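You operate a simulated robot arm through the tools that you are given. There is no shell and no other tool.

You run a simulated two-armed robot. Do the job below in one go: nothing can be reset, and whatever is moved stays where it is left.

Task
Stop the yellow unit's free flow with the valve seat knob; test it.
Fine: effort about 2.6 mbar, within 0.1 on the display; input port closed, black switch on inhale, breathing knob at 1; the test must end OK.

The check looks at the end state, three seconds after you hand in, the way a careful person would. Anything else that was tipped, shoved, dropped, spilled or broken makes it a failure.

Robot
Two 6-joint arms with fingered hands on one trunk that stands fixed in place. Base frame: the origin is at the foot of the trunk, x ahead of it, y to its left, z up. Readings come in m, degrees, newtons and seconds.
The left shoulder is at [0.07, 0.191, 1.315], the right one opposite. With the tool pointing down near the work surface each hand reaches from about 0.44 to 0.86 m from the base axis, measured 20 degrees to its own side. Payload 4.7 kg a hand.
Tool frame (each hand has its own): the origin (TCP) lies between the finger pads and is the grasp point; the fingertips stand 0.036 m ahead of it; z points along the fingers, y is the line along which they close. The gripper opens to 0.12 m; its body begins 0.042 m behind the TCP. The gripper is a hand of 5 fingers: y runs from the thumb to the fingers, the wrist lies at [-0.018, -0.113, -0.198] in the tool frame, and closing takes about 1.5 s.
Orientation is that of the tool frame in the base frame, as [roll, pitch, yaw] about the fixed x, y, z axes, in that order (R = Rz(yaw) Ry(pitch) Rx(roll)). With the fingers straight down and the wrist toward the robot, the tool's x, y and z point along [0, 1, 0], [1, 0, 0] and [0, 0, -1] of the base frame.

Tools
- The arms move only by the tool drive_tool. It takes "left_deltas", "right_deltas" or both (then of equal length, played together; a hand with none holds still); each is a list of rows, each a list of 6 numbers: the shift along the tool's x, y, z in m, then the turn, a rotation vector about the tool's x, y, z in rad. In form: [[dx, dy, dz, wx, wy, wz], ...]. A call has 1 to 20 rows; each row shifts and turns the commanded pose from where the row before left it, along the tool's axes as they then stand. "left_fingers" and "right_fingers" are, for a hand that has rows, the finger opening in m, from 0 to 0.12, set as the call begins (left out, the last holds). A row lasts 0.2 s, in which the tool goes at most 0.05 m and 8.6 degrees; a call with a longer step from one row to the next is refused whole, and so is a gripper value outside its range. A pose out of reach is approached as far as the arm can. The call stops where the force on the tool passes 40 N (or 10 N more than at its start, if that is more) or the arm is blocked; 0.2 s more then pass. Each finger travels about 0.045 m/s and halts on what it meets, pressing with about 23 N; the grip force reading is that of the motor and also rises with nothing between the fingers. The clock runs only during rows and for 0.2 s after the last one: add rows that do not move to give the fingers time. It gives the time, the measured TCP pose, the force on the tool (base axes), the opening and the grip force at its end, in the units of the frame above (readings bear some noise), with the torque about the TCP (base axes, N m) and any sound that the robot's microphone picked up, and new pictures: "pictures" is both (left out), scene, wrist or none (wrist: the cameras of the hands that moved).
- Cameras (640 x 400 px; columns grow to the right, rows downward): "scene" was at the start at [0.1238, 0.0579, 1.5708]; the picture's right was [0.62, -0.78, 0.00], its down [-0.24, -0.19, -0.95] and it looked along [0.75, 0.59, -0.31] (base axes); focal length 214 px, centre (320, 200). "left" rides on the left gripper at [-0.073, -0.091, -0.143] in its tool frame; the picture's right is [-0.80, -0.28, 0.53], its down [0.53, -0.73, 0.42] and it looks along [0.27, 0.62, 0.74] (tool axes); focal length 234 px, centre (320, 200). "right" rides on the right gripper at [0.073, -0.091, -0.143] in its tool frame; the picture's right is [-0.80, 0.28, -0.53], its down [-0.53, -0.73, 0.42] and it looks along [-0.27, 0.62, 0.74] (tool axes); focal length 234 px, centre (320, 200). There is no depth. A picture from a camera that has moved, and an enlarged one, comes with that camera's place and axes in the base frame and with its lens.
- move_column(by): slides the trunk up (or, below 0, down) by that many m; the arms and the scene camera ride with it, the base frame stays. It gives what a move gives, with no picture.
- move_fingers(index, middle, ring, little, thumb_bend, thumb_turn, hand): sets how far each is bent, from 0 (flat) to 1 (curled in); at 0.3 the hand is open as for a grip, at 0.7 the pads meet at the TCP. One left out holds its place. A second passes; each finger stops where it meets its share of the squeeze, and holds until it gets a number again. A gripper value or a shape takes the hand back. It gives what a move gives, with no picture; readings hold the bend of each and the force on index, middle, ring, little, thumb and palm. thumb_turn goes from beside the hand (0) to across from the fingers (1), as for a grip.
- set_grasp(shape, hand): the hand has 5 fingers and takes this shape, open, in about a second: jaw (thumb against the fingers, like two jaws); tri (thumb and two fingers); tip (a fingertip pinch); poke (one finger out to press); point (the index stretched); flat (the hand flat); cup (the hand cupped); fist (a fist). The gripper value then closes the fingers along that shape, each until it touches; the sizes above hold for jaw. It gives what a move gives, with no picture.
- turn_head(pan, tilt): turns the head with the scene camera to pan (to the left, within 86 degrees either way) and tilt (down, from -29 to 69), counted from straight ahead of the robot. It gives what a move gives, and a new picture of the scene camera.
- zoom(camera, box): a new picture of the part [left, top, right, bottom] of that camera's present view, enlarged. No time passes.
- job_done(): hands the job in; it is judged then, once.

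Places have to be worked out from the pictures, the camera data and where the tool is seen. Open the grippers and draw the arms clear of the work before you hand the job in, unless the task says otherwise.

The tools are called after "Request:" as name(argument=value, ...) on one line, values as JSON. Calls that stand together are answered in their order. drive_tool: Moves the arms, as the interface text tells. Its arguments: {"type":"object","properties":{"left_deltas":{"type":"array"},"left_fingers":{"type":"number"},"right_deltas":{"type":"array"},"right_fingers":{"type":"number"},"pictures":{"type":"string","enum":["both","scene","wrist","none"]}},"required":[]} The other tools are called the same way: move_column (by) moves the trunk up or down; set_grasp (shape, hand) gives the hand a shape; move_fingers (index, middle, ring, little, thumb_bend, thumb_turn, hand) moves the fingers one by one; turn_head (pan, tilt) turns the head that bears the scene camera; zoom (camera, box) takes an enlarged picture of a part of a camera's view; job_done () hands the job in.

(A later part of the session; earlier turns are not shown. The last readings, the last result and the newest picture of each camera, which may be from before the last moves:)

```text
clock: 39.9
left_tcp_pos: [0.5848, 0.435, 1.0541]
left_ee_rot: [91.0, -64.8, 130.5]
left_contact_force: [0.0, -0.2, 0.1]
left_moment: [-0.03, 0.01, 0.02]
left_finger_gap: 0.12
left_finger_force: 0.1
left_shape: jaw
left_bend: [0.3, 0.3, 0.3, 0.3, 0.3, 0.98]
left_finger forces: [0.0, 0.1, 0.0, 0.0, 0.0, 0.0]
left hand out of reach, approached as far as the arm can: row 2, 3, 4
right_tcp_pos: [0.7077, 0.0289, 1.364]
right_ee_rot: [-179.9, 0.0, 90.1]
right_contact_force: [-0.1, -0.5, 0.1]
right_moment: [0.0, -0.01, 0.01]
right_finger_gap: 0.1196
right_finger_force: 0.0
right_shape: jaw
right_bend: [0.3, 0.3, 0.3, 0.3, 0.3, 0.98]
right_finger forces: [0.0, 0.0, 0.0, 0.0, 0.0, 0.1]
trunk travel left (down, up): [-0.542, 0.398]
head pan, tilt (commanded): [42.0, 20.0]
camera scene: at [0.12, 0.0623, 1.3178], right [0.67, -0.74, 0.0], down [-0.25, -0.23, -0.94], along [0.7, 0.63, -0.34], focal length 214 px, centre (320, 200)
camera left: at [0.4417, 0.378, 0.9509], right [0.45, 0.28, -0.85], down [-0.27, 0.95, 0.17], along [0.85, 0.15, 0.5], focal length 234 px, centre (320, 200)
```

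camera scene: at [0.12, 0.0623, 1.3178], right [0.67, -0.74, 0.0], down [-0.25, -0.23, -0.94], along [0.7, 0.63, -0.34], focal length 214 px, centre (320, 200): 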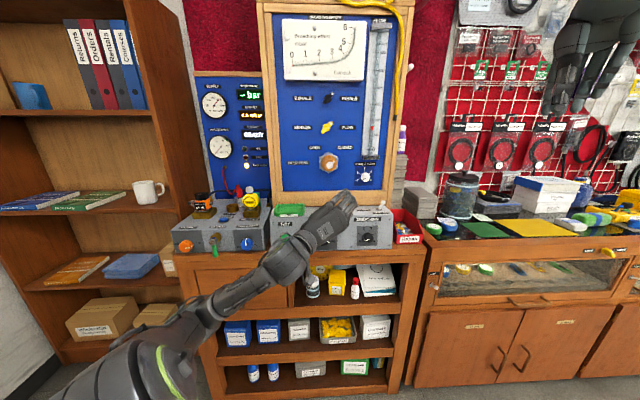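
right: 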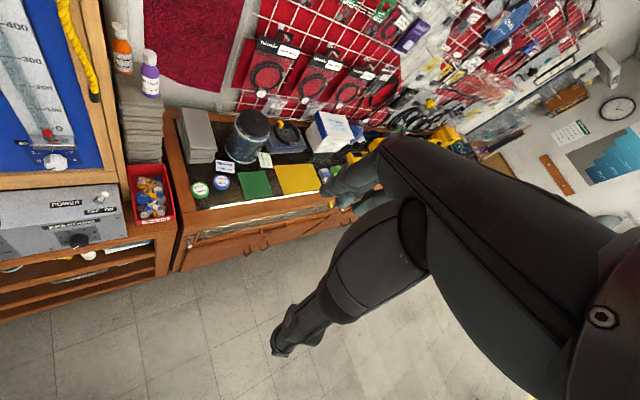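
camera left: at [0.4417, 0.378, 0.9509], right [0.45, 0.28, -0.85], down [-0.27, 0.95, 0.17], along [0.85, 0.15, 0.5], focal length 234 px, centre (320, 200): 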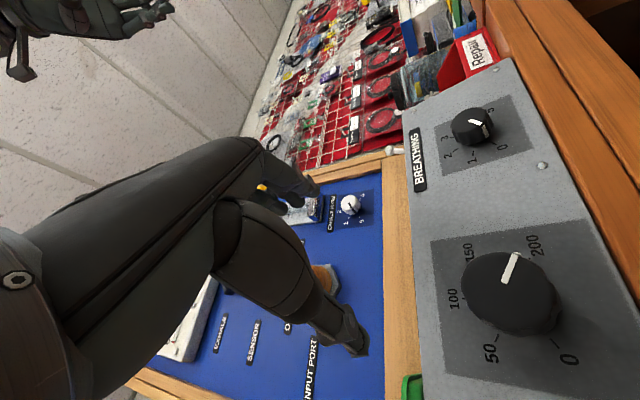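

Now I move right/down to a standoff about 9 cm in front of the breathing knob, and tilt the tool 12° down to match the knob's axis.

Request:
drive_tool(left_deltas=[[0, 0, -0.0185, 0, 0, 0], [-0.0362, 0.0201, 0, 0, 0, 0], [-0.0362, 0.0201, 0, 0, 0, 0], [-0.0362, 0.0201, 0, 0, 0, 0], [-0.0362, 0.0201, 0, 0, 0, 0], [0, 0, 0, 0.0443, -0.0948, 0], [0, 0, 0, 0.0443, -0.0948, 0]], pictures="both")

Request:
zoom(camera="left", box=[260, 140, 500, 380])

```text
clock: 41.5
left_tcp_pos: [0.6706, 0.3311, 0.9548]
left_ee_rot: [117.7, -62.3, 106.5]
left_contact_force: [0.7, 0.2, 0.1]
left_moment: [0.02, 0.01, -0.03]
left_finger_gap: 0.1199
left_finger_force: 0.1
left_shape: jaw
left_bend: [0.3, 0.3, 0.3, 0.3, 0.3, 0.98]
left_finger forces: [0.1, 0.0, 0.0, 0.1, 0.0, 0.1]
left hand out of reach, approached as far as the arm can: row 1
right_tcp_pos: [0.7087, 0.0291, 1.3634]
right_ee_rot: [-180.0, 0.1, 89.9]
right_contact_force: [-0.1, -1.3, -0.3]
right_moment: [0.0, 0.02, 0.03]
right_finger_gap: 0.1198
right_finger_force: 0.1
right_shape: jaw
right_bend: [0.3, 0.3, 0.3, 0.3, 0.3, 0.98]
right_finger forces: [0.1, 0.0, 0.0, 0.0, 0.1, 0.0]
trunk travel left (down, up): [-0.542, 0.398]
head pan, tilt (commanded): [42.0, 20.0]
camera scene: at [0.1203, 0.0618, 1.3177], right [0.67, -0.74, 0.0], down [-0.25, -0.23, -0.94], along [0.7, 0.63, -0.34], focal length 214 px, centre (320, 200)
camera left: at [0.5131, 0.2611, 0.8843], right [0.3, 0.16, -0.94], down [-0.25, 0.96, 0.08], along [0.92, 0.21, 0.33], focal length 234 px, centre (320, 200)
```

scene: 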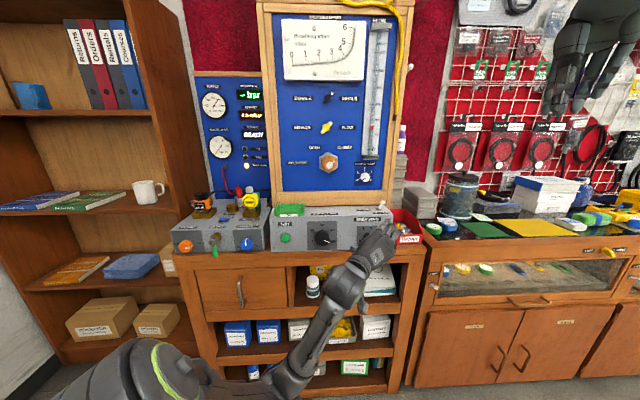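
left: 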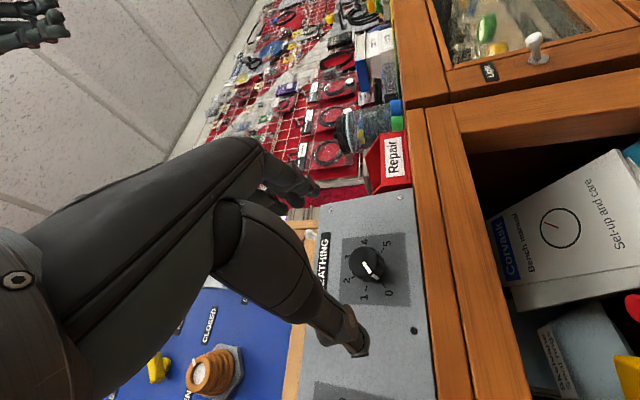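

```text
1.67 times, centred on (380, 260) of left
camera zoom: at [0.5131, 0.2611, 0.8843], right [0.3, 0.16, -0.94], down [-0.25, 0.96, 0.08], along [0.92, 0.21, 0.33], focal length 390 px, centre (220, 100)
```

zoom: 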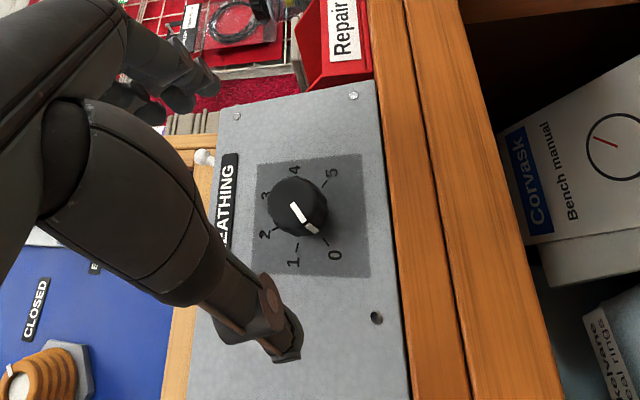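

I check the knob's position from the scene camera at this height too.

Request:
zoom(camera="scene", box=[270, 200, 430, 300])

```text
4.00 times, centred on (350, 250) of scene
camera zoom: at [0.1203, 0.0618, 1.3177], right [0.67, -0.74, 0.0], down [-0.25, -0.23, -0.94], along [0.7, 0.63, -0.34], focal length 858 px, centre (200, 0)
```

zoom: 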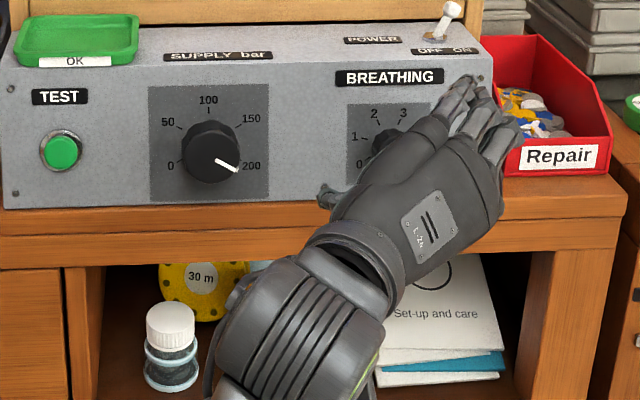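

Combining both cameras I place the knob cap centre at n 0.803, r 0.207, z 0.9245, about 12 mm below my tool axis. I shift down and go halfway in, then recheck.

Request:
drive_tool(left_deltas=[[-0.0122, -0.0015, 0, 0, 0, 0], [0, 0, 0.02, 0, 0, 0], [0, 0, 0.02, 0, 0, 0]], pictures="wrist")

Request:
zoom(camera="left", box=[220, 160, 460, 360])

```text
clock: 42.3
left_tcp_pos: [0.7009, 0.3526, 0.9349]
left_ee_rot: [117.6, -62.3, 106.7]
left_contact_force: [0.5, -0.4, -0.5]
left_moment: [-0.02, 0.0, 0.02]
left_finger_gap: 0.1197
left_finger_force: 0.1
left_shape: jaw
left_bend: [0.3, 0.3, 0.3, 0.3, 0.3, 0.98]
left_finger forces: [0.0, 0.0, 0.1, 0.1, 0.0, 0.1]
right_tcp_pos: [0.7081, 0.0281, 1.3651]
right_ee_rot: [-179.9, -0.1, 90.2]
right_contact_force: [0.2, 0.6, 0.5]
right_moment: [0.03, -0.01, -0.04]
right_finger_gap: 0.1196
right_finger_force: 0.1
right_shape: jaw
right_bend: [0.3, 0.3, 0.3, 0.3, 0.3, 0.98]
right_finger forces: [0.1, 0.0, 0.0, 0.0, 0.1, 0.0]
trunk travel left (down, up): [-0.542, 0.398]
head pan, tilt (commanded): [42.0, 20.0]
camera left: at [0.5438, 0.2827, 0.8635], right [0.31, 0.16, -0.94], down [-0.25, 0.96, 0.08], along [0.92, 0.21, 0.33], focal length 234 px, centre (320, 200)
```

left: 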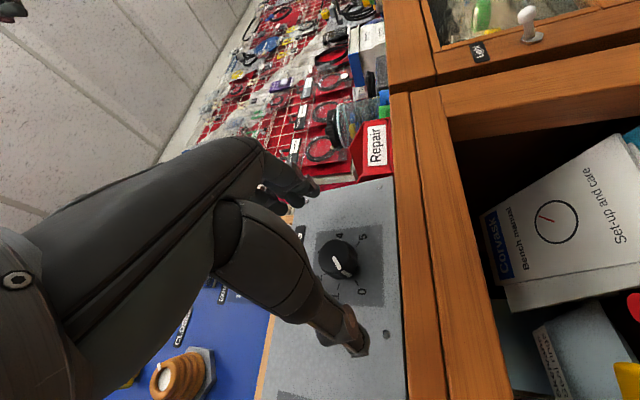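

```text
2.00 times, centred on (340, 260) of left
camera zoom: at [0.5438, 0.2827, 0.8635], right [0.31, 0.16, -0.94], down [-0.25, 0.96, 0.08], along [0.92, 0.21, 0.33], focal length 468 px, centre (280, 80)
```

zoom: 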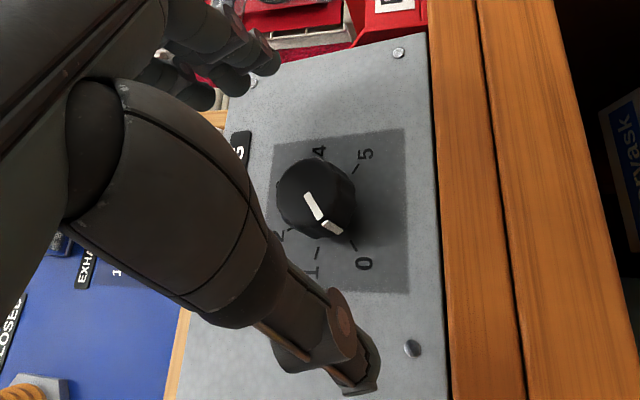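

The tool axis passes within 2 mm of the cap centre. I advance 34 mm and close the jaw on the knob.

Request:
drive_tool(left_deltas=[[0, 0, 0.018, 0, 0, 0], [0, 0, 0.016, 0, 0, 0]], pictures="none")

Request:
drive_tool(left_deltas=[[0, 0, 0, 0, 0, 0], [0, 0, 0, 0, 0, 0], [0, 0, 0, 0, 0, 0], [0, 0, 0, 0, 0, 0], [0, 0, 0, 0, 0, 0], [0, 0, 0, 0, 0, 0], [0, 0, 0, 0, 0, 0], [0, 0, 0, 0, 0, 0], [0, 0, 0, 0, 0, 0]], left_fingers=0.015, pictures="wrist")

Request:
zoom(camera="left", box=[220, 160, 460, 360])

```text
clock: 42.9
left_tcp_pos: [0.7266, 0.3729, 0.9277]
left_ee_rot: [117.2, -62.3, 107.0]
left_contact_force: [-1.4, 0.0, 0.5]
left_moment: [-0.03, 0.03, 0.08]
left_finger_gap: 0.1199
left_finger_force: 0.0
left_shape: jaw
left_bend: [0.3, 0.3, 0.3, 0.3, 0.3, 0.98]
left_finger forces: [0.0, 0.1, 0.1, 0.0, 1.0, 0.0]
right_tcp_pos: [0.7086, 0.0293, 1.3644]
right_ee_rot: [180.0, 0.0, 90.1]
right_contact_force: [-0.4, 0.2, 0.9]
right_moment: [0.02, 0.0, -0.04]
right_finger_gap: 0.1199
right_finger_force: 0.1
right_shape: jaw
right_bend: [0.3, 0.3, 0.3, 0.3, 0.3, 0.98]
right_finger forces: [0.1, 0.0, 0.0, 0.0, 0.0, 0.1]
trunk travel left (down, up): [-0.542, 0.398]
head pan, tilt (commanded): [42.0, 20.0]
```

```text
clock: 44.9
left_tcp_pos: [0.7234, 0.3733, 0.9288]
left_ee_rot: [117.0, -62.2, 107.2]
left_contact_force: [-14.1, -9.1, 1.4]
left_moment: [-0.13, 0.29, 0.44]
left_finger_gap: 0.0236
left_finger_force: 23.0
left_shape: jaw
left_bend: [0.73, 0.59, 0.64, 0.62, 0.74, 1.0]
left_finger forces: [13.1, 6.9, 0.1, 0.0, 35.8, 0.0]
right_tcp_pos: [0.706, 0.0287, 1.3649]
right_ee_rot: [180.0, 0.0, 90.0]
right_contact_force: [0.3, 0.3, -0.6]
right_moment: [0.03, -0.03, -0.02]
right_finger_gap: 0.1196
right_finger_force: 0.2
right_shape: jaw
right_bend: [0.3, 0.3, 0.3, 0.3, 0.3, 0.98]
right_finger forces: [0.0, 0.0, 0.0, 0.0, 0.1, 0.1]
trunk travel left (down, up): [-0.542, 0.398]
head pan, tilt (commanded): [42.0, 20.0]
camera left: at [0.5686, 0.3033, 0.858], right [0.31, 0.16, -0.94], down [-0.25, 0.96, 0.08], along [0.92, 0.21, 0.34], focal length 234 px, centre (320, 200)
```

left: 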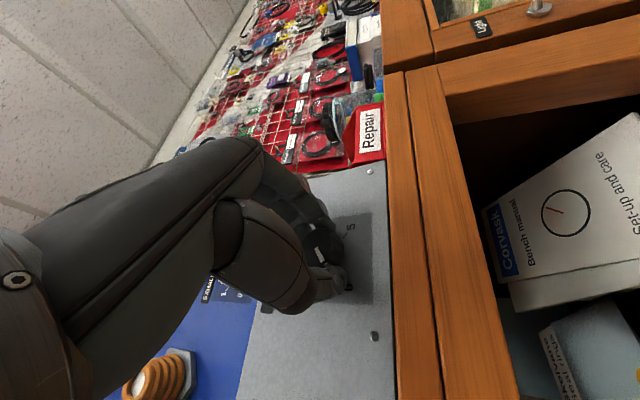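

```text
2.00 times, centred on (340, 260) of left
camera zoom: at [0.5686, 0.3033, 0.858], right [0.31, 0.16, -0.94], down [-0.25, 0.96, 0.08], along [0.92, 0.21, 0.34], focal length 468 px, centre (280, 80)
```

zoom: 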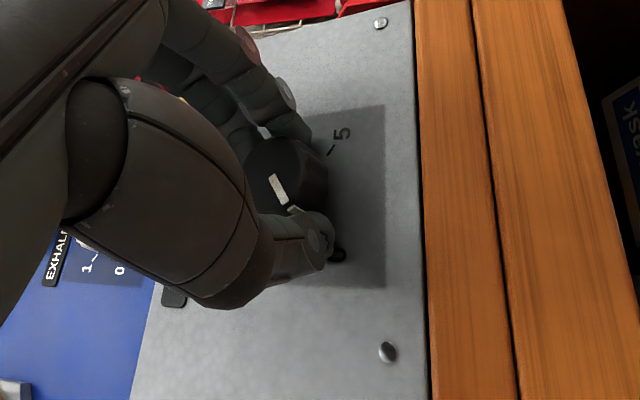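

Gripped; the thumb tip also presses the face (~17 N axial), so I ease back 4 mm and then turn clockwise 25° to see whether the pointer follows.

Request:
drive_tool(left_deltas=[[0, 0, -0.004, 0, 0, 0], [0, 0, 0, 0, 0, 0.11], [0, 0, 0, 0, 0, 0.11], [0, 0, 0, 0, 0, 0.11], [0, 0, 0, 0, 0, 0.106]], pictures="wrist")

Request:
zoom(camera="left", box=[220, 160, 460, 360])

```text
clock: 46.1
left_tcp_pos: [0.7242, 0.3726, 0.928]
left_ee_rot: [-179.7, -77.7, 41.2]
left_contact_force: [3.2, 8.3, 3.4]
left_moment: [0.04, -0.12, 0.14]
left_finger_gap: 0.0233
left_finger_force: 22.4
left_shape: jaw
left_bend: [0.73, 0.59, 0.64, 0.62, 0.74, 1.0]
left_finger forces: [11.3, 7.4, 0.0, 0.0, 25.1, 0.0]
right_tcp_pos: [0.7075, 0.0304, 1.3638]
right_ee_rot: [180.0, 0.0, 90.2]
right_contact_force: [0.2, 0.1, 0.0]
right_moment: [0.01, 0.04, -0.04]
right_finger_gap: 0.1197
right_finger_force: 0.0
right_shape: jaw
right_bend: [0.3, 0.3, 0.3, 0.3, 0.3, 0.98]
right_finger forces: [0.1, 0.0, 0.1, 0.0, 0.0, 0.1]
trunk travel left (down, up): [-0.542, 0.398]
head pan, tilt (commanded): [42.0, 20.0]
camera left: at [0.5461, 0.3376, 0.8886], right [0.07, 0.44, -0.9], down [-0.09, 0.9, 0.43], along [0.99, 0.05, 0.1], focal length 234 px, centre (320, 200)
```

left: 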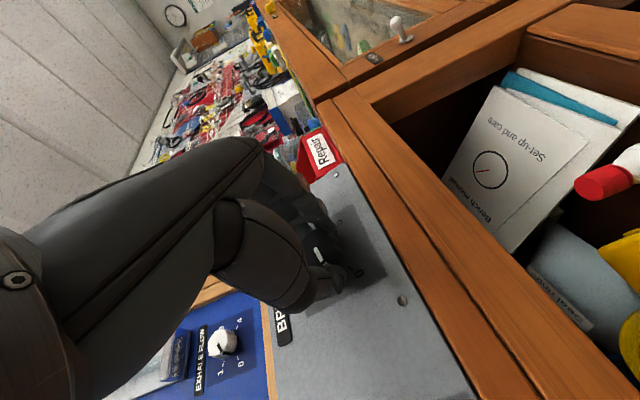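

```text
2.00 times, centred on (340, 260) of left
camera zoom: at [0.5461, 0.3376, 0.8886], right [0.07, 0.44, -0.9], down [-0.09, 0.9, 0.43], along [0.99, 0.05, 0.1], focal length 468 px, centre (280, 80)
```

zoom: 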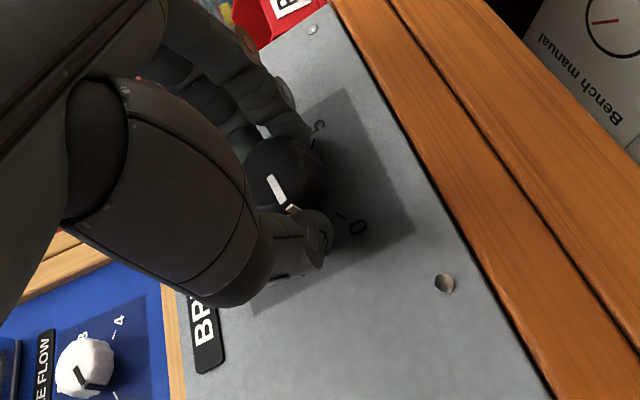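

The pointer follows the hand. I turn another 25°.

Request:
drive_tool(left_deltas=[[0, 0, 0, 0, 0, 0.11], [0, 0, 0, 0, 0, 0.11], [0, 0, 0, 0, 0, 0.11], [0, 0, 0, 0, 0, 0.106]], pictures="both")

Request:
zoom(camera="left", box=[220, 160, 460, 360])

Request:
zoom(camera="scene", box=[190, 70, 400, 210])

```text
clock: 47.1
left_tcp_pos: [0.7234, 0.3733, 0.9291]
left_ee_rot: [-117.3, -62.3, -23.9]
left_contact_force: [4.7, 11.3, 5.8]
left_moment: [0.1, -0.12, 0.2]
left_finger_gap: 0.0235
left_finger_force: 22.6
left_shape: jaw
left_bend: [0.73, 0.59, 0.64, 0.62, 0.73, 1.0]
left_finger forces: [10.5, 6.3, 0.0, 0.1, 25.7, 0.1]
right_tcp_pos: [0.7073, 0.0308, 1.3638]
right_ee_rot: [-180.0, 0.1, 90.1]
right_contact_force: [0.1, -0.8, 0.8]
right_moment: [0.0, -0.03, 0.0]
right_finger_gap: 0.1195
right_finger_force: 0.1
right_shape: jaw
right_bend: [0.3, 0.3, 0.3, 0.3, 0.3, 0.98]
right_finger forces: [0.0, 0.1, 0.0, 0.0, 0.0, 0.0]
trunk travel left (down, up): [-0.542, 0.398]
head pan, tilt (commanded): [42.0, 20.0]
camera scene: at [0.1197, 0.0633, 1.3178], right [0.67, -0.74, 0.0], down [-0.25, -0.23, -0.94], along [0.7, 0.63, -0.34], focal length 214 px, centre (320, 200)
camera left: at [0.5383, 0.3607, 0.9334], right [-0.11, 0.7, -0.71], down [0.15, 0.71, 0.68], along [0.98, -0.03, -0.18], focal length 234 px, centre (320, 200)
```

scene: 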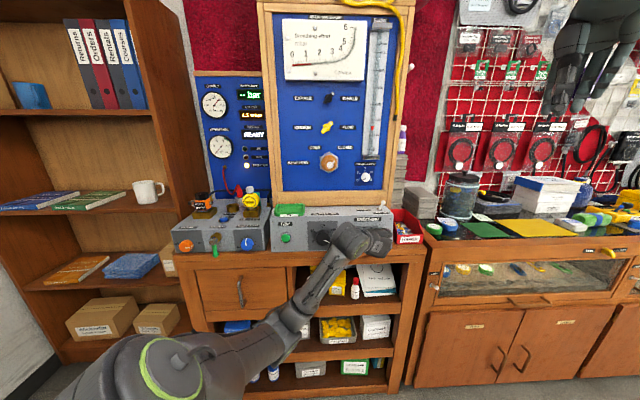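
left: 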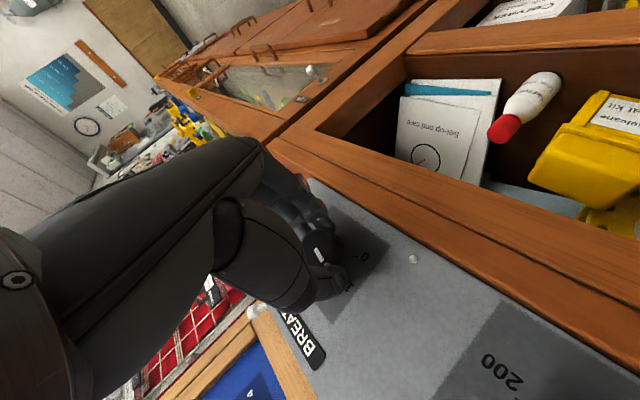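

```text
2.00 times, centred on (340, 260) of left
camera zoom: at [0.5383, 0.3607, 0.9334], right [-0.11, 0.7, -0.71], down [0.15, 0.71, 0.68], along [0.98, -0.03, -0.18], focal length 468 px, centre (280, 80)
```

zoom: 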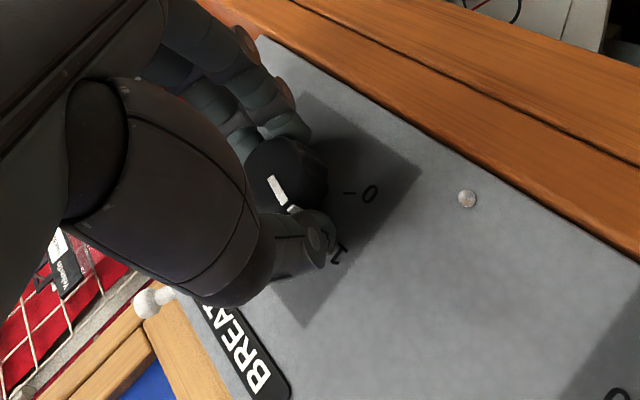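

```text
2.86 times, centred on (295, 140) of scene
camera zoom: at [0.1197, 0.0633, 1.3178], right [0.67, -0.74, 0.0], down [-0.25, -0.23, -0.94], along [0.7, 0.63, -0.34], focal length 613 px, centre (391, 371)
```

zoom: 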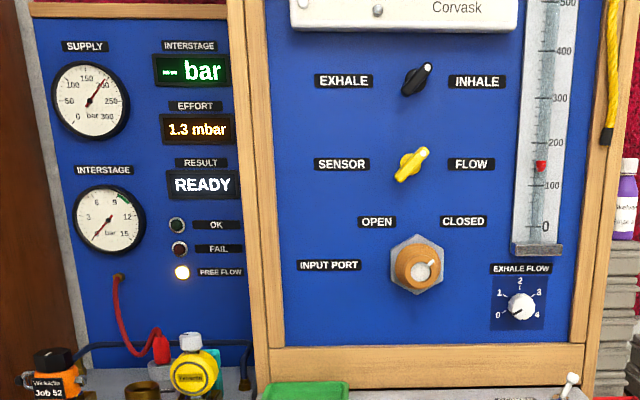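

The display now shows effort 1.3 mbar, and the pointer aims at "1". I open the hand, back straight off and check the knob.

Request:
drive_tool(left_deltas=[[0, 0, 0, 0, 0, 0], [0, 0, 0, 0, 0, 0], [0, 0, 0, 0, 0, 0], [0, 0, 0, 0, 0, 0], [0, 0, 0, 0, 0, 0], [0, 0, 0, 0, 0, 0], [0, 0, 0, 0, 0, 0], [0, 0, -0.03, 0, 0, 0], [0, 0, -0.04, 0, 0, 0], [0, 0, -0.03, 0, 0, 0]], left_fingers=0.12, pictures="both")

Request:
zoom(camera="left", box=[260, 140, 500, 380])

Request:
zoom(camera="scene", box=[190, 70, 400, 210])

Request:
zoom(camera="scene", box=[330, 200, 410, 270])

```text
clock: 49.3
left_tcp_pos: [0.6491, 0.3082, 0.9495]
left_ee_rot: [-117.2, -62.4, -24.1]
left_contact_force: [0.4, -0.1, 1.3]
left_moment: [0.03, 0.02, -0.04]
left_finger_gap: 0.1196
left_finger_force: 0.1
left_shape: jaw
left_bend: [0.3, 0.3, 0.3, 0.3, 0.3, 0.98]
left_finger forces: [0.0, 0.0, 0.0, 0.0, 0.0, 0.0]
right_tcp_pos: [0.7071, 0.0278, 1.3637]
right_ee_rot: [180.0, 0.0, 90.1]
right_contact_force: [-1.0, -0.5, -0.3]
right_moment: [-0.01, -0.01, 0.02]
right_finger_gap: 0.1199
right_finger_force: 0.0
right_shape: jaw
right_bend: [0.3, 0.3, 0.3, 0.3, 0.3, 0.98]
right_finger forces: [0.1, 0.0, 0.1, 0.0, 0.0, 0.1]
trunk travel left (down, up): [-0.542, 0.398]
head pan, tilt (commanded): [42.0, 20.0]
camera scene: at [0.1195, 0.0616, 1.3179], right [0.67, -0.74, 0.0], down [-0.25, -0.23, -0.94], along [0.7, 0.63, -0.34], focal length 214 px, centre (320, 200)
camera left: at [0.4641, 0.2957, 0.9536], right [-0.11, 0.7, -0.71], down [0.15, 0.72, 0.68], along [0.98, -0.03, -0.18], focal length 234 px, centre (320, 200)
```

scene: 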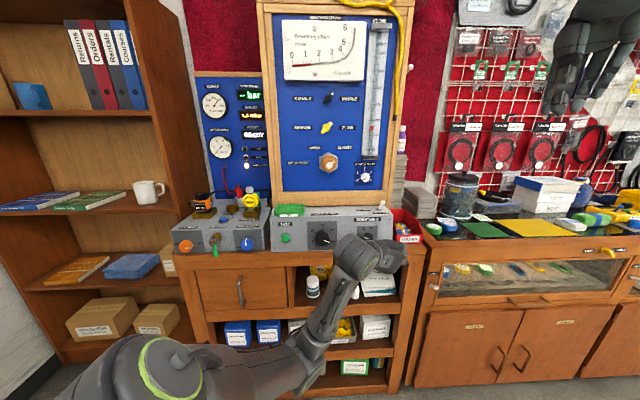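
left: 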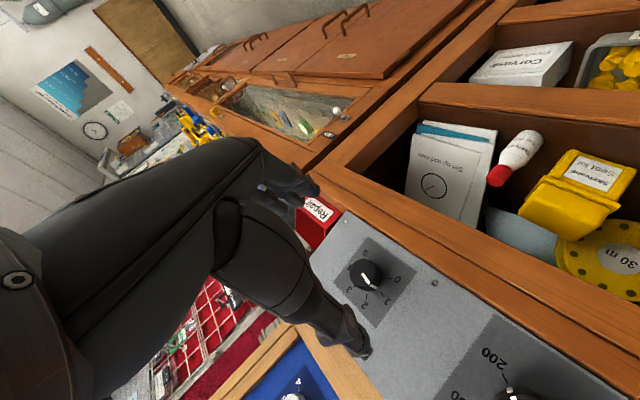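

```text
1.67 times, centred on (380, 260) of left
camera zoom: at [0.4641, 0.2957, 0.9536], right [-0.11, 0.7, -0.71], down [0.15, 0.72, 0.68], along [0.98, -0.03, -0.18], focal length 390 px, centre (220, 100)
```

zoom: 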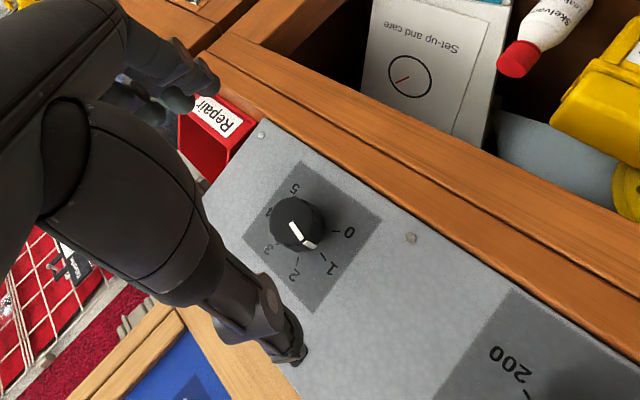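

```text
2.86 times, centred on (295, 140) of scene
camera zoom: at [0.1195, 0.0616, 1.3179], right [0.67, -0.74, 0.0], down [-0.25, -0.23, -0.94], along [0.7, 0.63, -0.34], focal length 613 px, centre (391, 371)
```

zoom: 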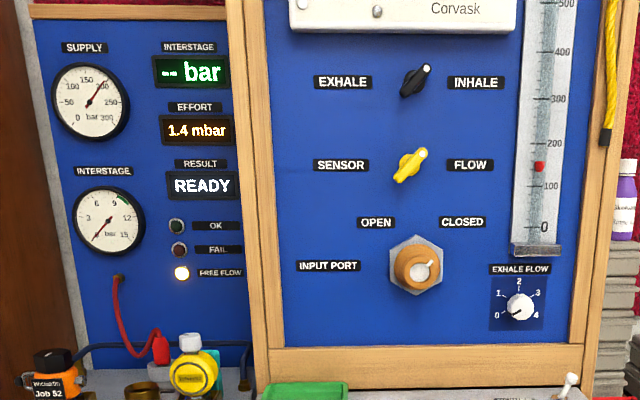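

```text
5.71 times, centred on (370, 235) of scene
camera zoom: at [0.1195, 0.0616, 1.3179], right [0.67, -0.74, 0.0], down [-0.25, -0.23, -0.94], along [0.7, 0.63, -0.34], focal length 1226 px, centre (34, 0)
```

zoom: 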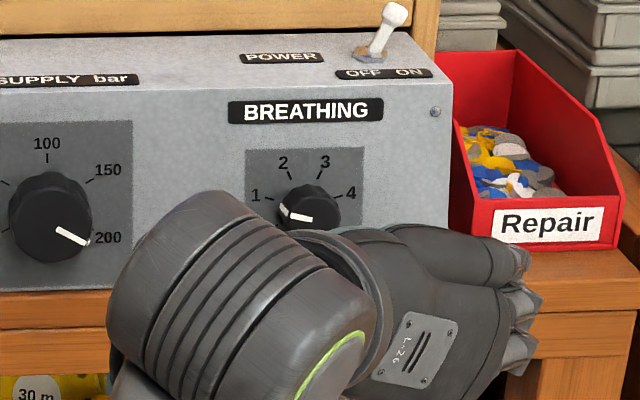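

Breathing reads 1 and effort 1.4 mbar; free-flow lamp still lit. Next is the blue valve-seat knob. I level the tool, roll it so the wrist is underneath, then will slide left in front of the consoles.

Request:
drive_tool(left_deltas=[[0, 0, 0, 0.0457, 0.098, 0], [0, 0, 0, 0.0457, 0.098, 0], [0, 0, 0, 0, 0, -0.1433], [0, 0, 0, 0, 0, -0.1433], [0, 0, 0, 0, 0, -0.1433], [0, 0, 0, 0, 0, -0.1433], [0, 0, 0, 0, 0, -0.1433], [0, 0, 0, 0, 0, -0.1433], [0, 0, 0, 0, 0, -0.1433], [0, 0, 0, 0, 0, -0.1433], [0, 0, 0, 0, 0, -0.1433], [0, 0, 0, 0, 0, -0.1433], [0, 0, 0, 0, 0, -0.1433]], pictures="scene")

```text
clock: 52.1
left_tcp_pos: [0.6514, 0.3069, 0.9494]
left_ee_rot: [89.9, -24.7, 131.6]
left_contact_force: [-0.3, -1.5, 0.8]
left_moment: [-0.02, 0.01, 0.01]
left_finger_gap: 0.1196
left_finger_force: 0.1
left_shape: jaw
left_bend: [0.3, 0.3, 0.3, 0.3, 0.3, 0.98]
left_finger forces: [0.0, 0.0, 0.1, 0.0, 0.0, 0.1]
right_tcp_pos: [0.7078, 0.0288, 1.3641]
right_ee_rot: [-180.0, 0.0, 89.9]
right_contact_force: [0.5, 0.4, -0.5]
right_moment: [-0.01, -0.03, -0.04]
right_finger_gap: 0.1199
right_finger_force: 0.0
right_shape: jaw
right_bend: [0.3, 0.3, 0.3, 0.3, 0.3, 0.98]
right_finger forces: [0.1, 0.1, 0.0, 0.1, 0.0, 0.1]
trunk travel left (down, up): [-0.542, 0.398]
head pan, tilt (commanded): [42.0, 20.0]
camera scene: at [0.12, 0.0619, 1.3178], right [0.67, -0.74, 0.0], down [-0.25, -0.23, -0.94], along [0.7, 0.63, -0.34], focal length 214 px, centre (320, 200)
```

scene: 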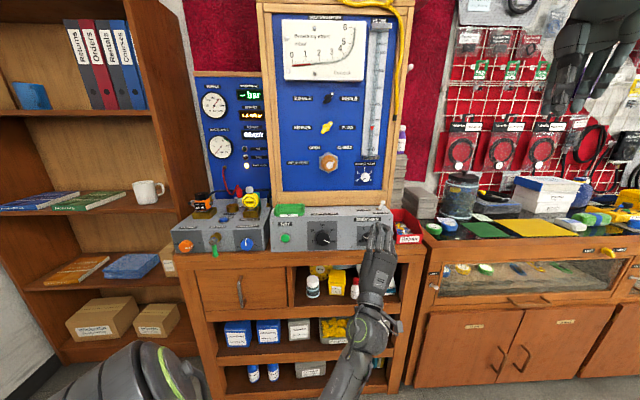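

Level and at α≈25°. Now slide left 0.43 m along the bench at n≈0.69 (about 9 cm clear of the knobs).

Request:
drive_tool(left_deltas=[[0.039, -0.018, 0, 0, 0, 0], [0.039, -0.018, 0, 0, 0, 0], [0.039, -0.018, 0, 0, 0, 0], [0.039, -0.018, 0, 0, 0, 0], [0.039, -0.018, 0, 0, 0, 0], [0.039, -0.018, 0, 0, 0, 0], [0.039, -0.018, 0, 0, 0, 0], [0.039, -0.018, 0, 0, 0, 0], [0.039, -0.018, 0, 0, 0, 0], [0.039, -0.018, 0, 0, 0, 0]], pictures="both")

Request:
zoom(camera="scene", box=[160, 180, 290, 280])

```text
clock: 54.3
left_tcp_pos: [0.3686, 0.6305, 0.9499]
left_ee_rot: [89.8, -24.7, 131.5]
left_contact_force: [-0.2, -0.1, 0.9]
left_moment: [0.0, 0.0, -0.01]
left_finger_gap: 0.1196
left_finger_force: 0.1
left_shape: jaw
left_bend: [0.3, 0.3, 0.3, 0.3, 0.3, 0.98]
left_finger forces: [0.0, 0.1, 0.0, 0.0, 0.0, 0.0]
right_tcp_pos: [0.708, 0.0293, 1.3634]
right_ee_rot: [-180.0, -0.1, 90.0]
right_contact_force: [-0.7, 0.7, -0.3]
right_moment: [0.0, 0.02, 0.03]
right_finger_gap: 0.1197
right_finger_force: 0.3
right_shape: jaw
right_bend: [0.3, 0.3, 0.3, 0.3, 0.3, 0.98]
right_finger forces: [0.0, 0.0, 0.1, 0.1, 0.1, 0.0]
trunk travel left (down, up): [-0.542, 0.398]
head pan, tilt (commanded): [42.0, 20.0]
camera scene: at [0.1196, 0.0618, 1.3177], right [0.67, -0.74, 0.0], down [-0.25, -0.23, -0.94], along [0.7, 0.63, -0.34], focal length 214 px, centre (320, 200)
camera left: at [0.2782, 0.5131, 0.8376], right [0.8, -0.11, -0.59], down [-0.2, 0.87, -0.44], along [0.56, 0.47, 0.68], focal length 234 px, centre (320, 200)
```

scene: 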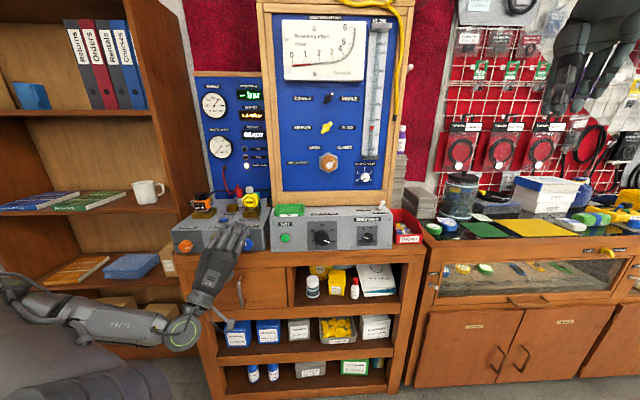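
left: 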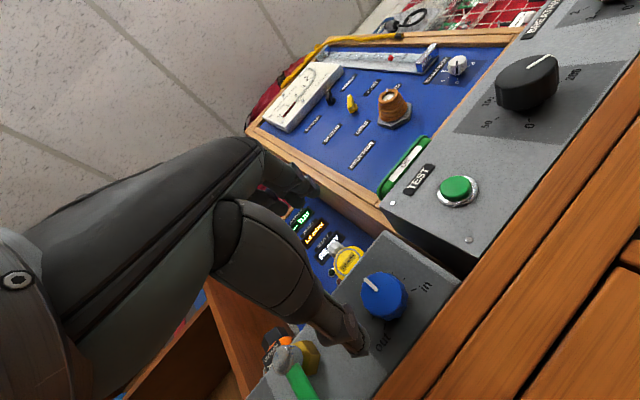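

```text
4.00 times, centred on (225, 230) of scene
camera zoom: at [0.1196, 0.0618, 1.3177], right [0.67, -0.74, 0.0], down [-0.25, -0.23, -0.94], along [0.7, 0.63, -0.34], focal length 858 px, centre (700, 80)
```

zoom: 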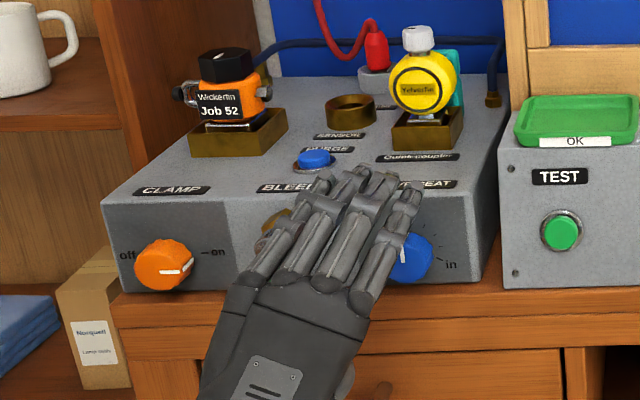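

I zoom the wrist view on the valve-seat knob to locate it precisely.

Request:
zoom(camera="left", box=[280, 200, 520, 400])

```text
2.00 times, centred on (400, 300) of left
camera zoom: at [0.2782, 0.5131, 0.8376], right [0.8, -0.11, -0.59], down [-0.2, 0.87, -0.44], along [0.56, 0.47, 0.68], focal length 468 px, centre (160, 0)
```

zoom: 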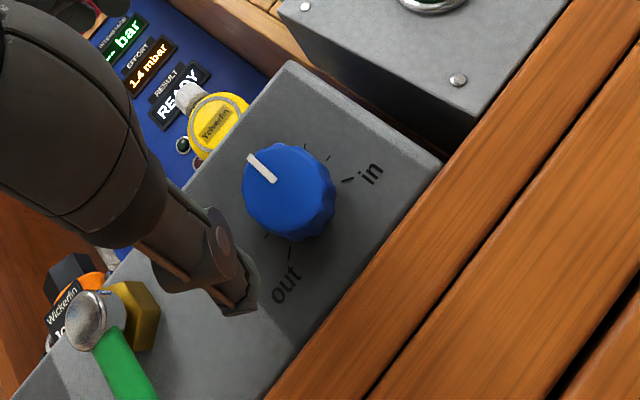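

Knob cap estimated at n 0.782, r −0.222, z 0.916; table top ≈0.871, bleed lever at r ≈ −0.317. I roll to α=45° with an 8 cm opening, drop to knob height and go partly in.

Request:
drive_tool(left_deltas=[[0, 0, 0, 0, 0, 0.118], [0, 0, 0, 0, 0, 0.118], [0, 0, 0, 0, 0, 0.118], [-0.012, -0.012, 0, 0, 0, 0], [-0.012, -0.012, 0, 0, 0, 0], [0, 0, 0.018, 0, 0, 0], [0, 0, 0.018, 0, 0, 0]], left_fingers=0.08, pictures="both")

Request:
zoom(camera="left", box=[240, 180, 480, 380])

Request:
zoom(camera="scene", box=[160, 180, 290, 280])

```text
clock: 55.9
left_tcp_pos: [0.3929, 0.6545, 0.9157]
left_ee_rot: [89.9, -44.9, 131.6]
left_contact_force: [-1.0, -0.3, 0.5]
left_moment: [-0.01, -0.02, 0.0]
left_finger_gap: 0.0803
left_finger_force: 0.1
left_shape: jaw
left_bend: [0.27, 0.38, 0.36, 0.36, 0.62, 1.0]
left_finger forces: [0.0, 0.0, 0.0, 0.0, 0.0, 0.0]
right_tcp_pos: [0.7075, 0.0304, 1.3635]
right_ee_rot: [180.0, 0.0, 90.1]
right_contact_force: [-0.2, -0.2, -0.1]
right_moment: [-0.02, -0.03, 0.02]
right_finger_gap: 0.1197
right_finger_force: 0.1
right_shape: jaw
right_bend: [0.3, 0.3, 0.3, 0.3, 0.3, 0.98]
right_finger forces: [0.1, 0.1, 0.0, 0.0, 0.0, 0.0]
trunk travel left (down, up): [-0.542, 0.398]
head pan, tilt (commanded): [42.0, 20.0]
camera scene: at [0.1194, 0.063, 1.3178], right [0.67, -0.74, 0.0], down [-0.25, -0.23, -0.94], along [0.7, 0.63, -0.34], focal length 214 px, centre (320, 200)
camera left: at [0.2764, 0.5683, 0.7994], right [0.64, 0.07, -0.76], down [-0.27, 0.95, -0.14], along [0.72, 0.3, 0.63], focal length 234 px, centre (320, 200)
```

scene: 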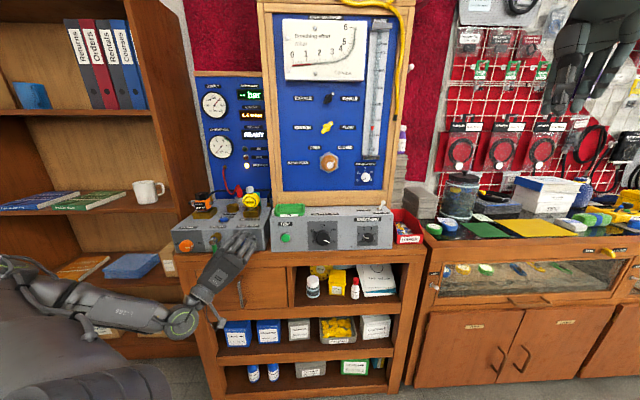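
left: 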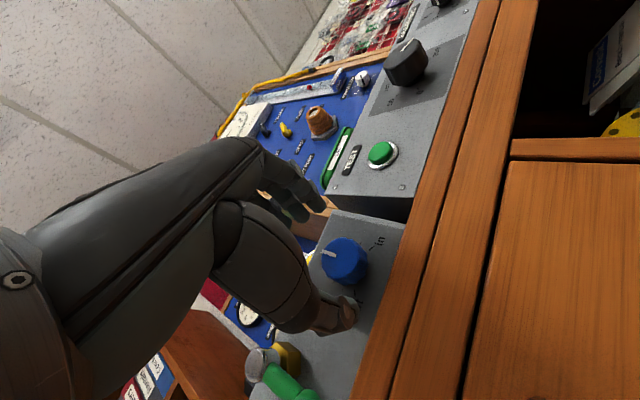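

```text
2.00 times, centred on (360, 280) of left
camera zoom: at [0.2764, 0.5683, 0.7994], right [0.64, 0.07, -0.76], down [-0.27, 0.95, -0.14], along [0.72, 0.3, 0.63], focal length 468 px, centre (240, 40)
```

zoom: 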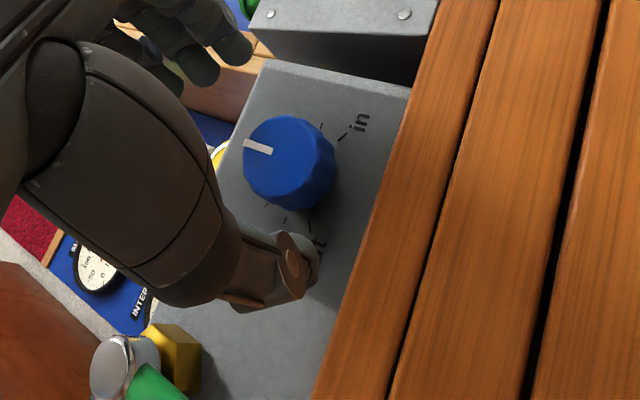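

```text
4.00 times, centred on (225, 230) of scene
camera zoom: at [0.1194, 0.063, 1.3178], right [0.67, -0.74, 0.0], down [-0.25, -0.23, -0.94], along [0.7, 0.63, -0.34], focal length 858 px, centre (700, 80)
```

zoom: 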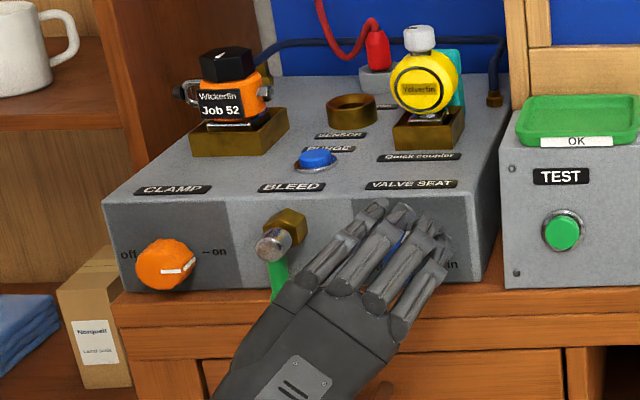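

The tool axis passes through the knob's cap centre. I advance 4 cm and close on it.

Request:
drive_tool(left_deltas=[[0, 0, 0.02, 0, 0, 0], [0, 0, 0.018, 0, 0, 0]], pictures="wrist")

Request:
zoom(camera="left", box=[220, 180, 460, 380])

Request:
zoom(camera="scene", box=[160, 180, 290, 280])

```text
clock: 56.5
left_tcp_pos: [0.4194, 0.6782, 0.9157]
left_ee_rot: [89.8, -45.0, 131.5]
left_contact_force: [0.8, -0.4, 0.1]
left_moment: [0.0, 0.02, -0.04]
left_finger_gap: 0.0807
left_finger_force: 0.0
left_shape: jaw
left_bend: [0.27, 0.38, 0.36, 0.36, 0.62, 1.0]
left_finger forces: [0.0, 0.0, 0.1, 0.1, 0.1, 0.0]
right_tcp_pos: [0.7087, 0.0297, 1.3641]
right_ee_rot: [180.0, 0.0, 90.0]
right_contact_force: [-0.3, 0.5, 1.8]
right_moment: [0.02, 0.01, -0.01]
right_finger_gap: 0.1199
right_finger_force: 0.1
right_shape: jaw
right_bend: [0.3, 0.3, 0.3, 0.3, 0.3, 0.98]
right_finger forces: [0.0, 0.0, 0.0, 0.1, 0.0, 0.0]
trunk travel left (down, up): [-0.542, 0.398]
head pan, tilt (commanded): [42.0, 20.0]
camera left: at [0.3028, 0.5921, 0.8001], right [0.64, 0.07, -0.76], down [-0.27, 0.95, -0.14], along [0.72, 0.3, 0.63], focal length 234 px, centre (320, 200)
```

left: 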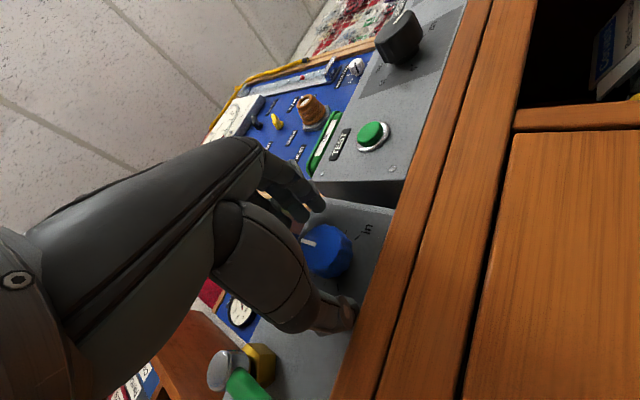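

```text
2.00 times, centred on (340, 280) of left
camera zoom: at [0.3028, 0.5921, 0.8001], right [0.64, 0.07, -0.76], down [-0.27, 0.95, -0.14], along [0.72, 0.3, 0.63], focal length 468 px, centre (280, 40)
```

zoom: 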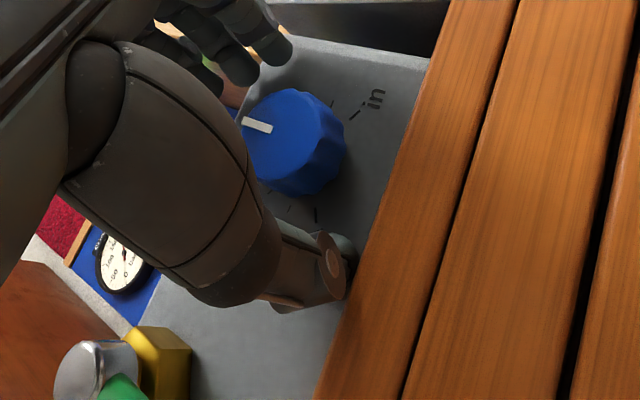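

```text
4.00 times, centred on (225, 230) of scene
camera zoom: at [0.1199, 0.0625, 1.3178], right [0.67, -0.74, 0.0], down [-0.25, -0.23, -0.94], along [0.7, 0.63, -0.34], focal length 858 px, centre (700, 80)
```

zoom: 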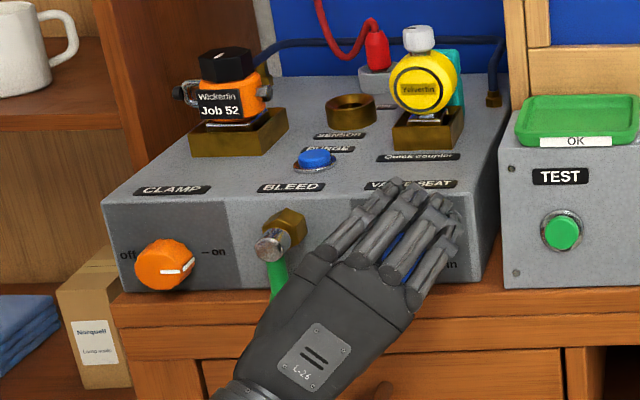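

Aligned within ~2–3 mm and no contact. I close the fingers on the knob.

Request:
drive_tool(left_deltas=[[0, 0, 0.002, 0, 0, 0], [0, 0, 0, 0, 0, 0], [0, 0, 0, 0, 0, 0], [0, 0, 0, 0, 0, 0], [0, 0, 0, 0, 0, 0], [0, 0, 0, 0, 0, 0], [0, 0, 0, 0, 0, 0]], left_fingers=0.02, pictures="both")

Request:
zoom(camera="left", box=[220, 180, 460, 380])

Request:
zoom(camera="scene", box=[190, 70, 280, 180])

```text
clock: 58.1
left_tcp_pos: [0.4199, 0.679, 0.9173]
left_ee_rot: [89.7, -44.9, 131.8]
left_contact_force: [-9.7, -4.1, -2.2]
left_moment: [-0.24, 0.27, 0.27]
left_finger_gap: 0.0346
left_finger_force: 22.8
left_shape: jaw
left_bend: [0.74, 0.61, 0.64, 0.61, 0.74, 1.0]
left_finger forces: [10.8, 5.7, 0.1, 0.0, 27.7, 0.0]
right_tcp_pos: [0.7062, 0.0288, 1.3651]
right_ee_rot: [-180.0, 0.0, 90.1]
right_contact_force: [-0.3, 0.4, -0.8]
right_moment: [-0.03, -0.04, -0.01]
right_finger_gap: 0.1198
right_finger_force: 0.0
right_shape: jaw
right_bend: [0.3, 0.3, 0.3, 0.3, 0.3, 0.98]
right_finger forces: [0.0, 0.0, 0.0, 0.0, 0.0, 0.1]
trunk travel left (down, up): [-0.542, 0.398]
head pan, tilt (commanded): [42.0, 20.0]
camera scene: at [0.1185, 0.062, 1.3179], right [0.67, -0.74, 0.0], down [-0.25, -0.23, -0.94], along [0.7, 0.63, -0.34], focal length 214 px, centre (320, 200)
camera left: at [0.3035, 0.5928, 0.801], right [0.64, 0.07, -0.76], down [-0.27, 0.95, -0.14], along [0.72, 0.3, 0.63], focal length 234 px, centre (320, 200)
```

scene: 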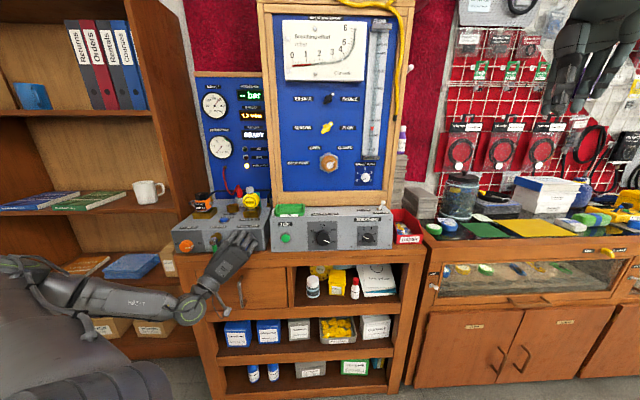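
left: 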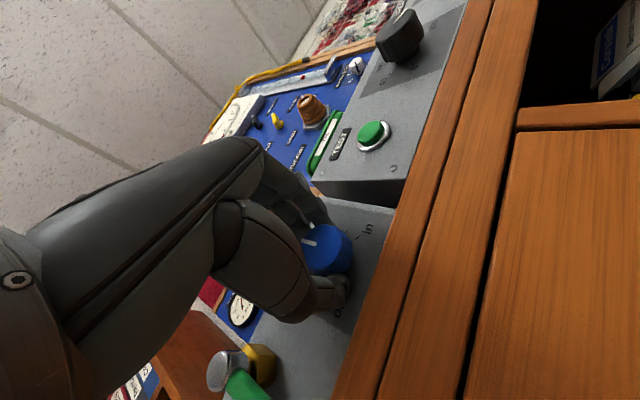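

```text
2.00 times, centred on (340, 280) of left
camera zoom: at [0.3035, 0.5928, 0.801], right [0.64, 0.07, -0.76], down [-0.27, 0.95, -0.14], along [0.72, 0.3, 0.63], focal length 468 px, centre (280, 40)
```

zoom: 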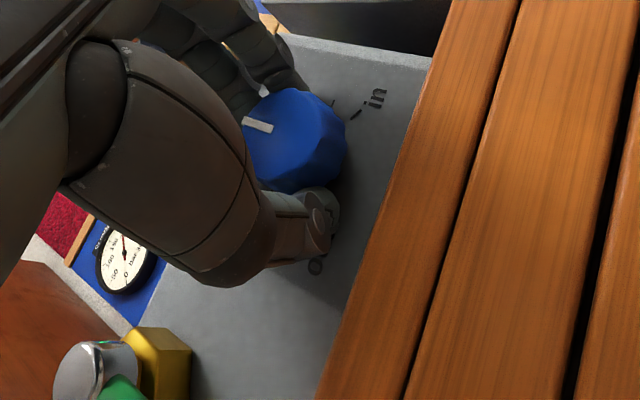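

```text
3.64 times, centred on (235, 125) of scene
camera zoom: at [0.1185, 0.062, 1.3179], right [0.67, -0.74, 0.0], down [-0.25, -0.23, -0.94], along [0.7, 0.63, -0.34], focal length 780 px, centre (629, 473)
```

zoom: 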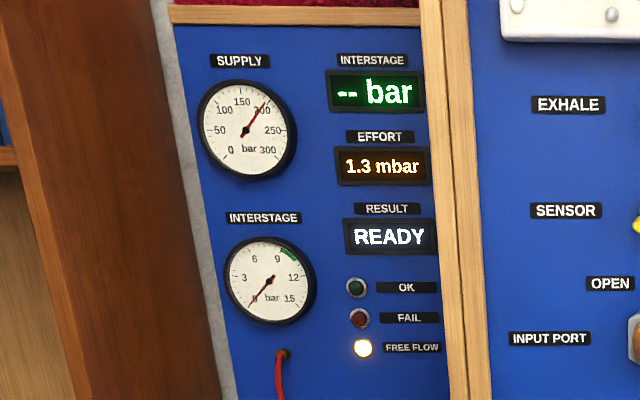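

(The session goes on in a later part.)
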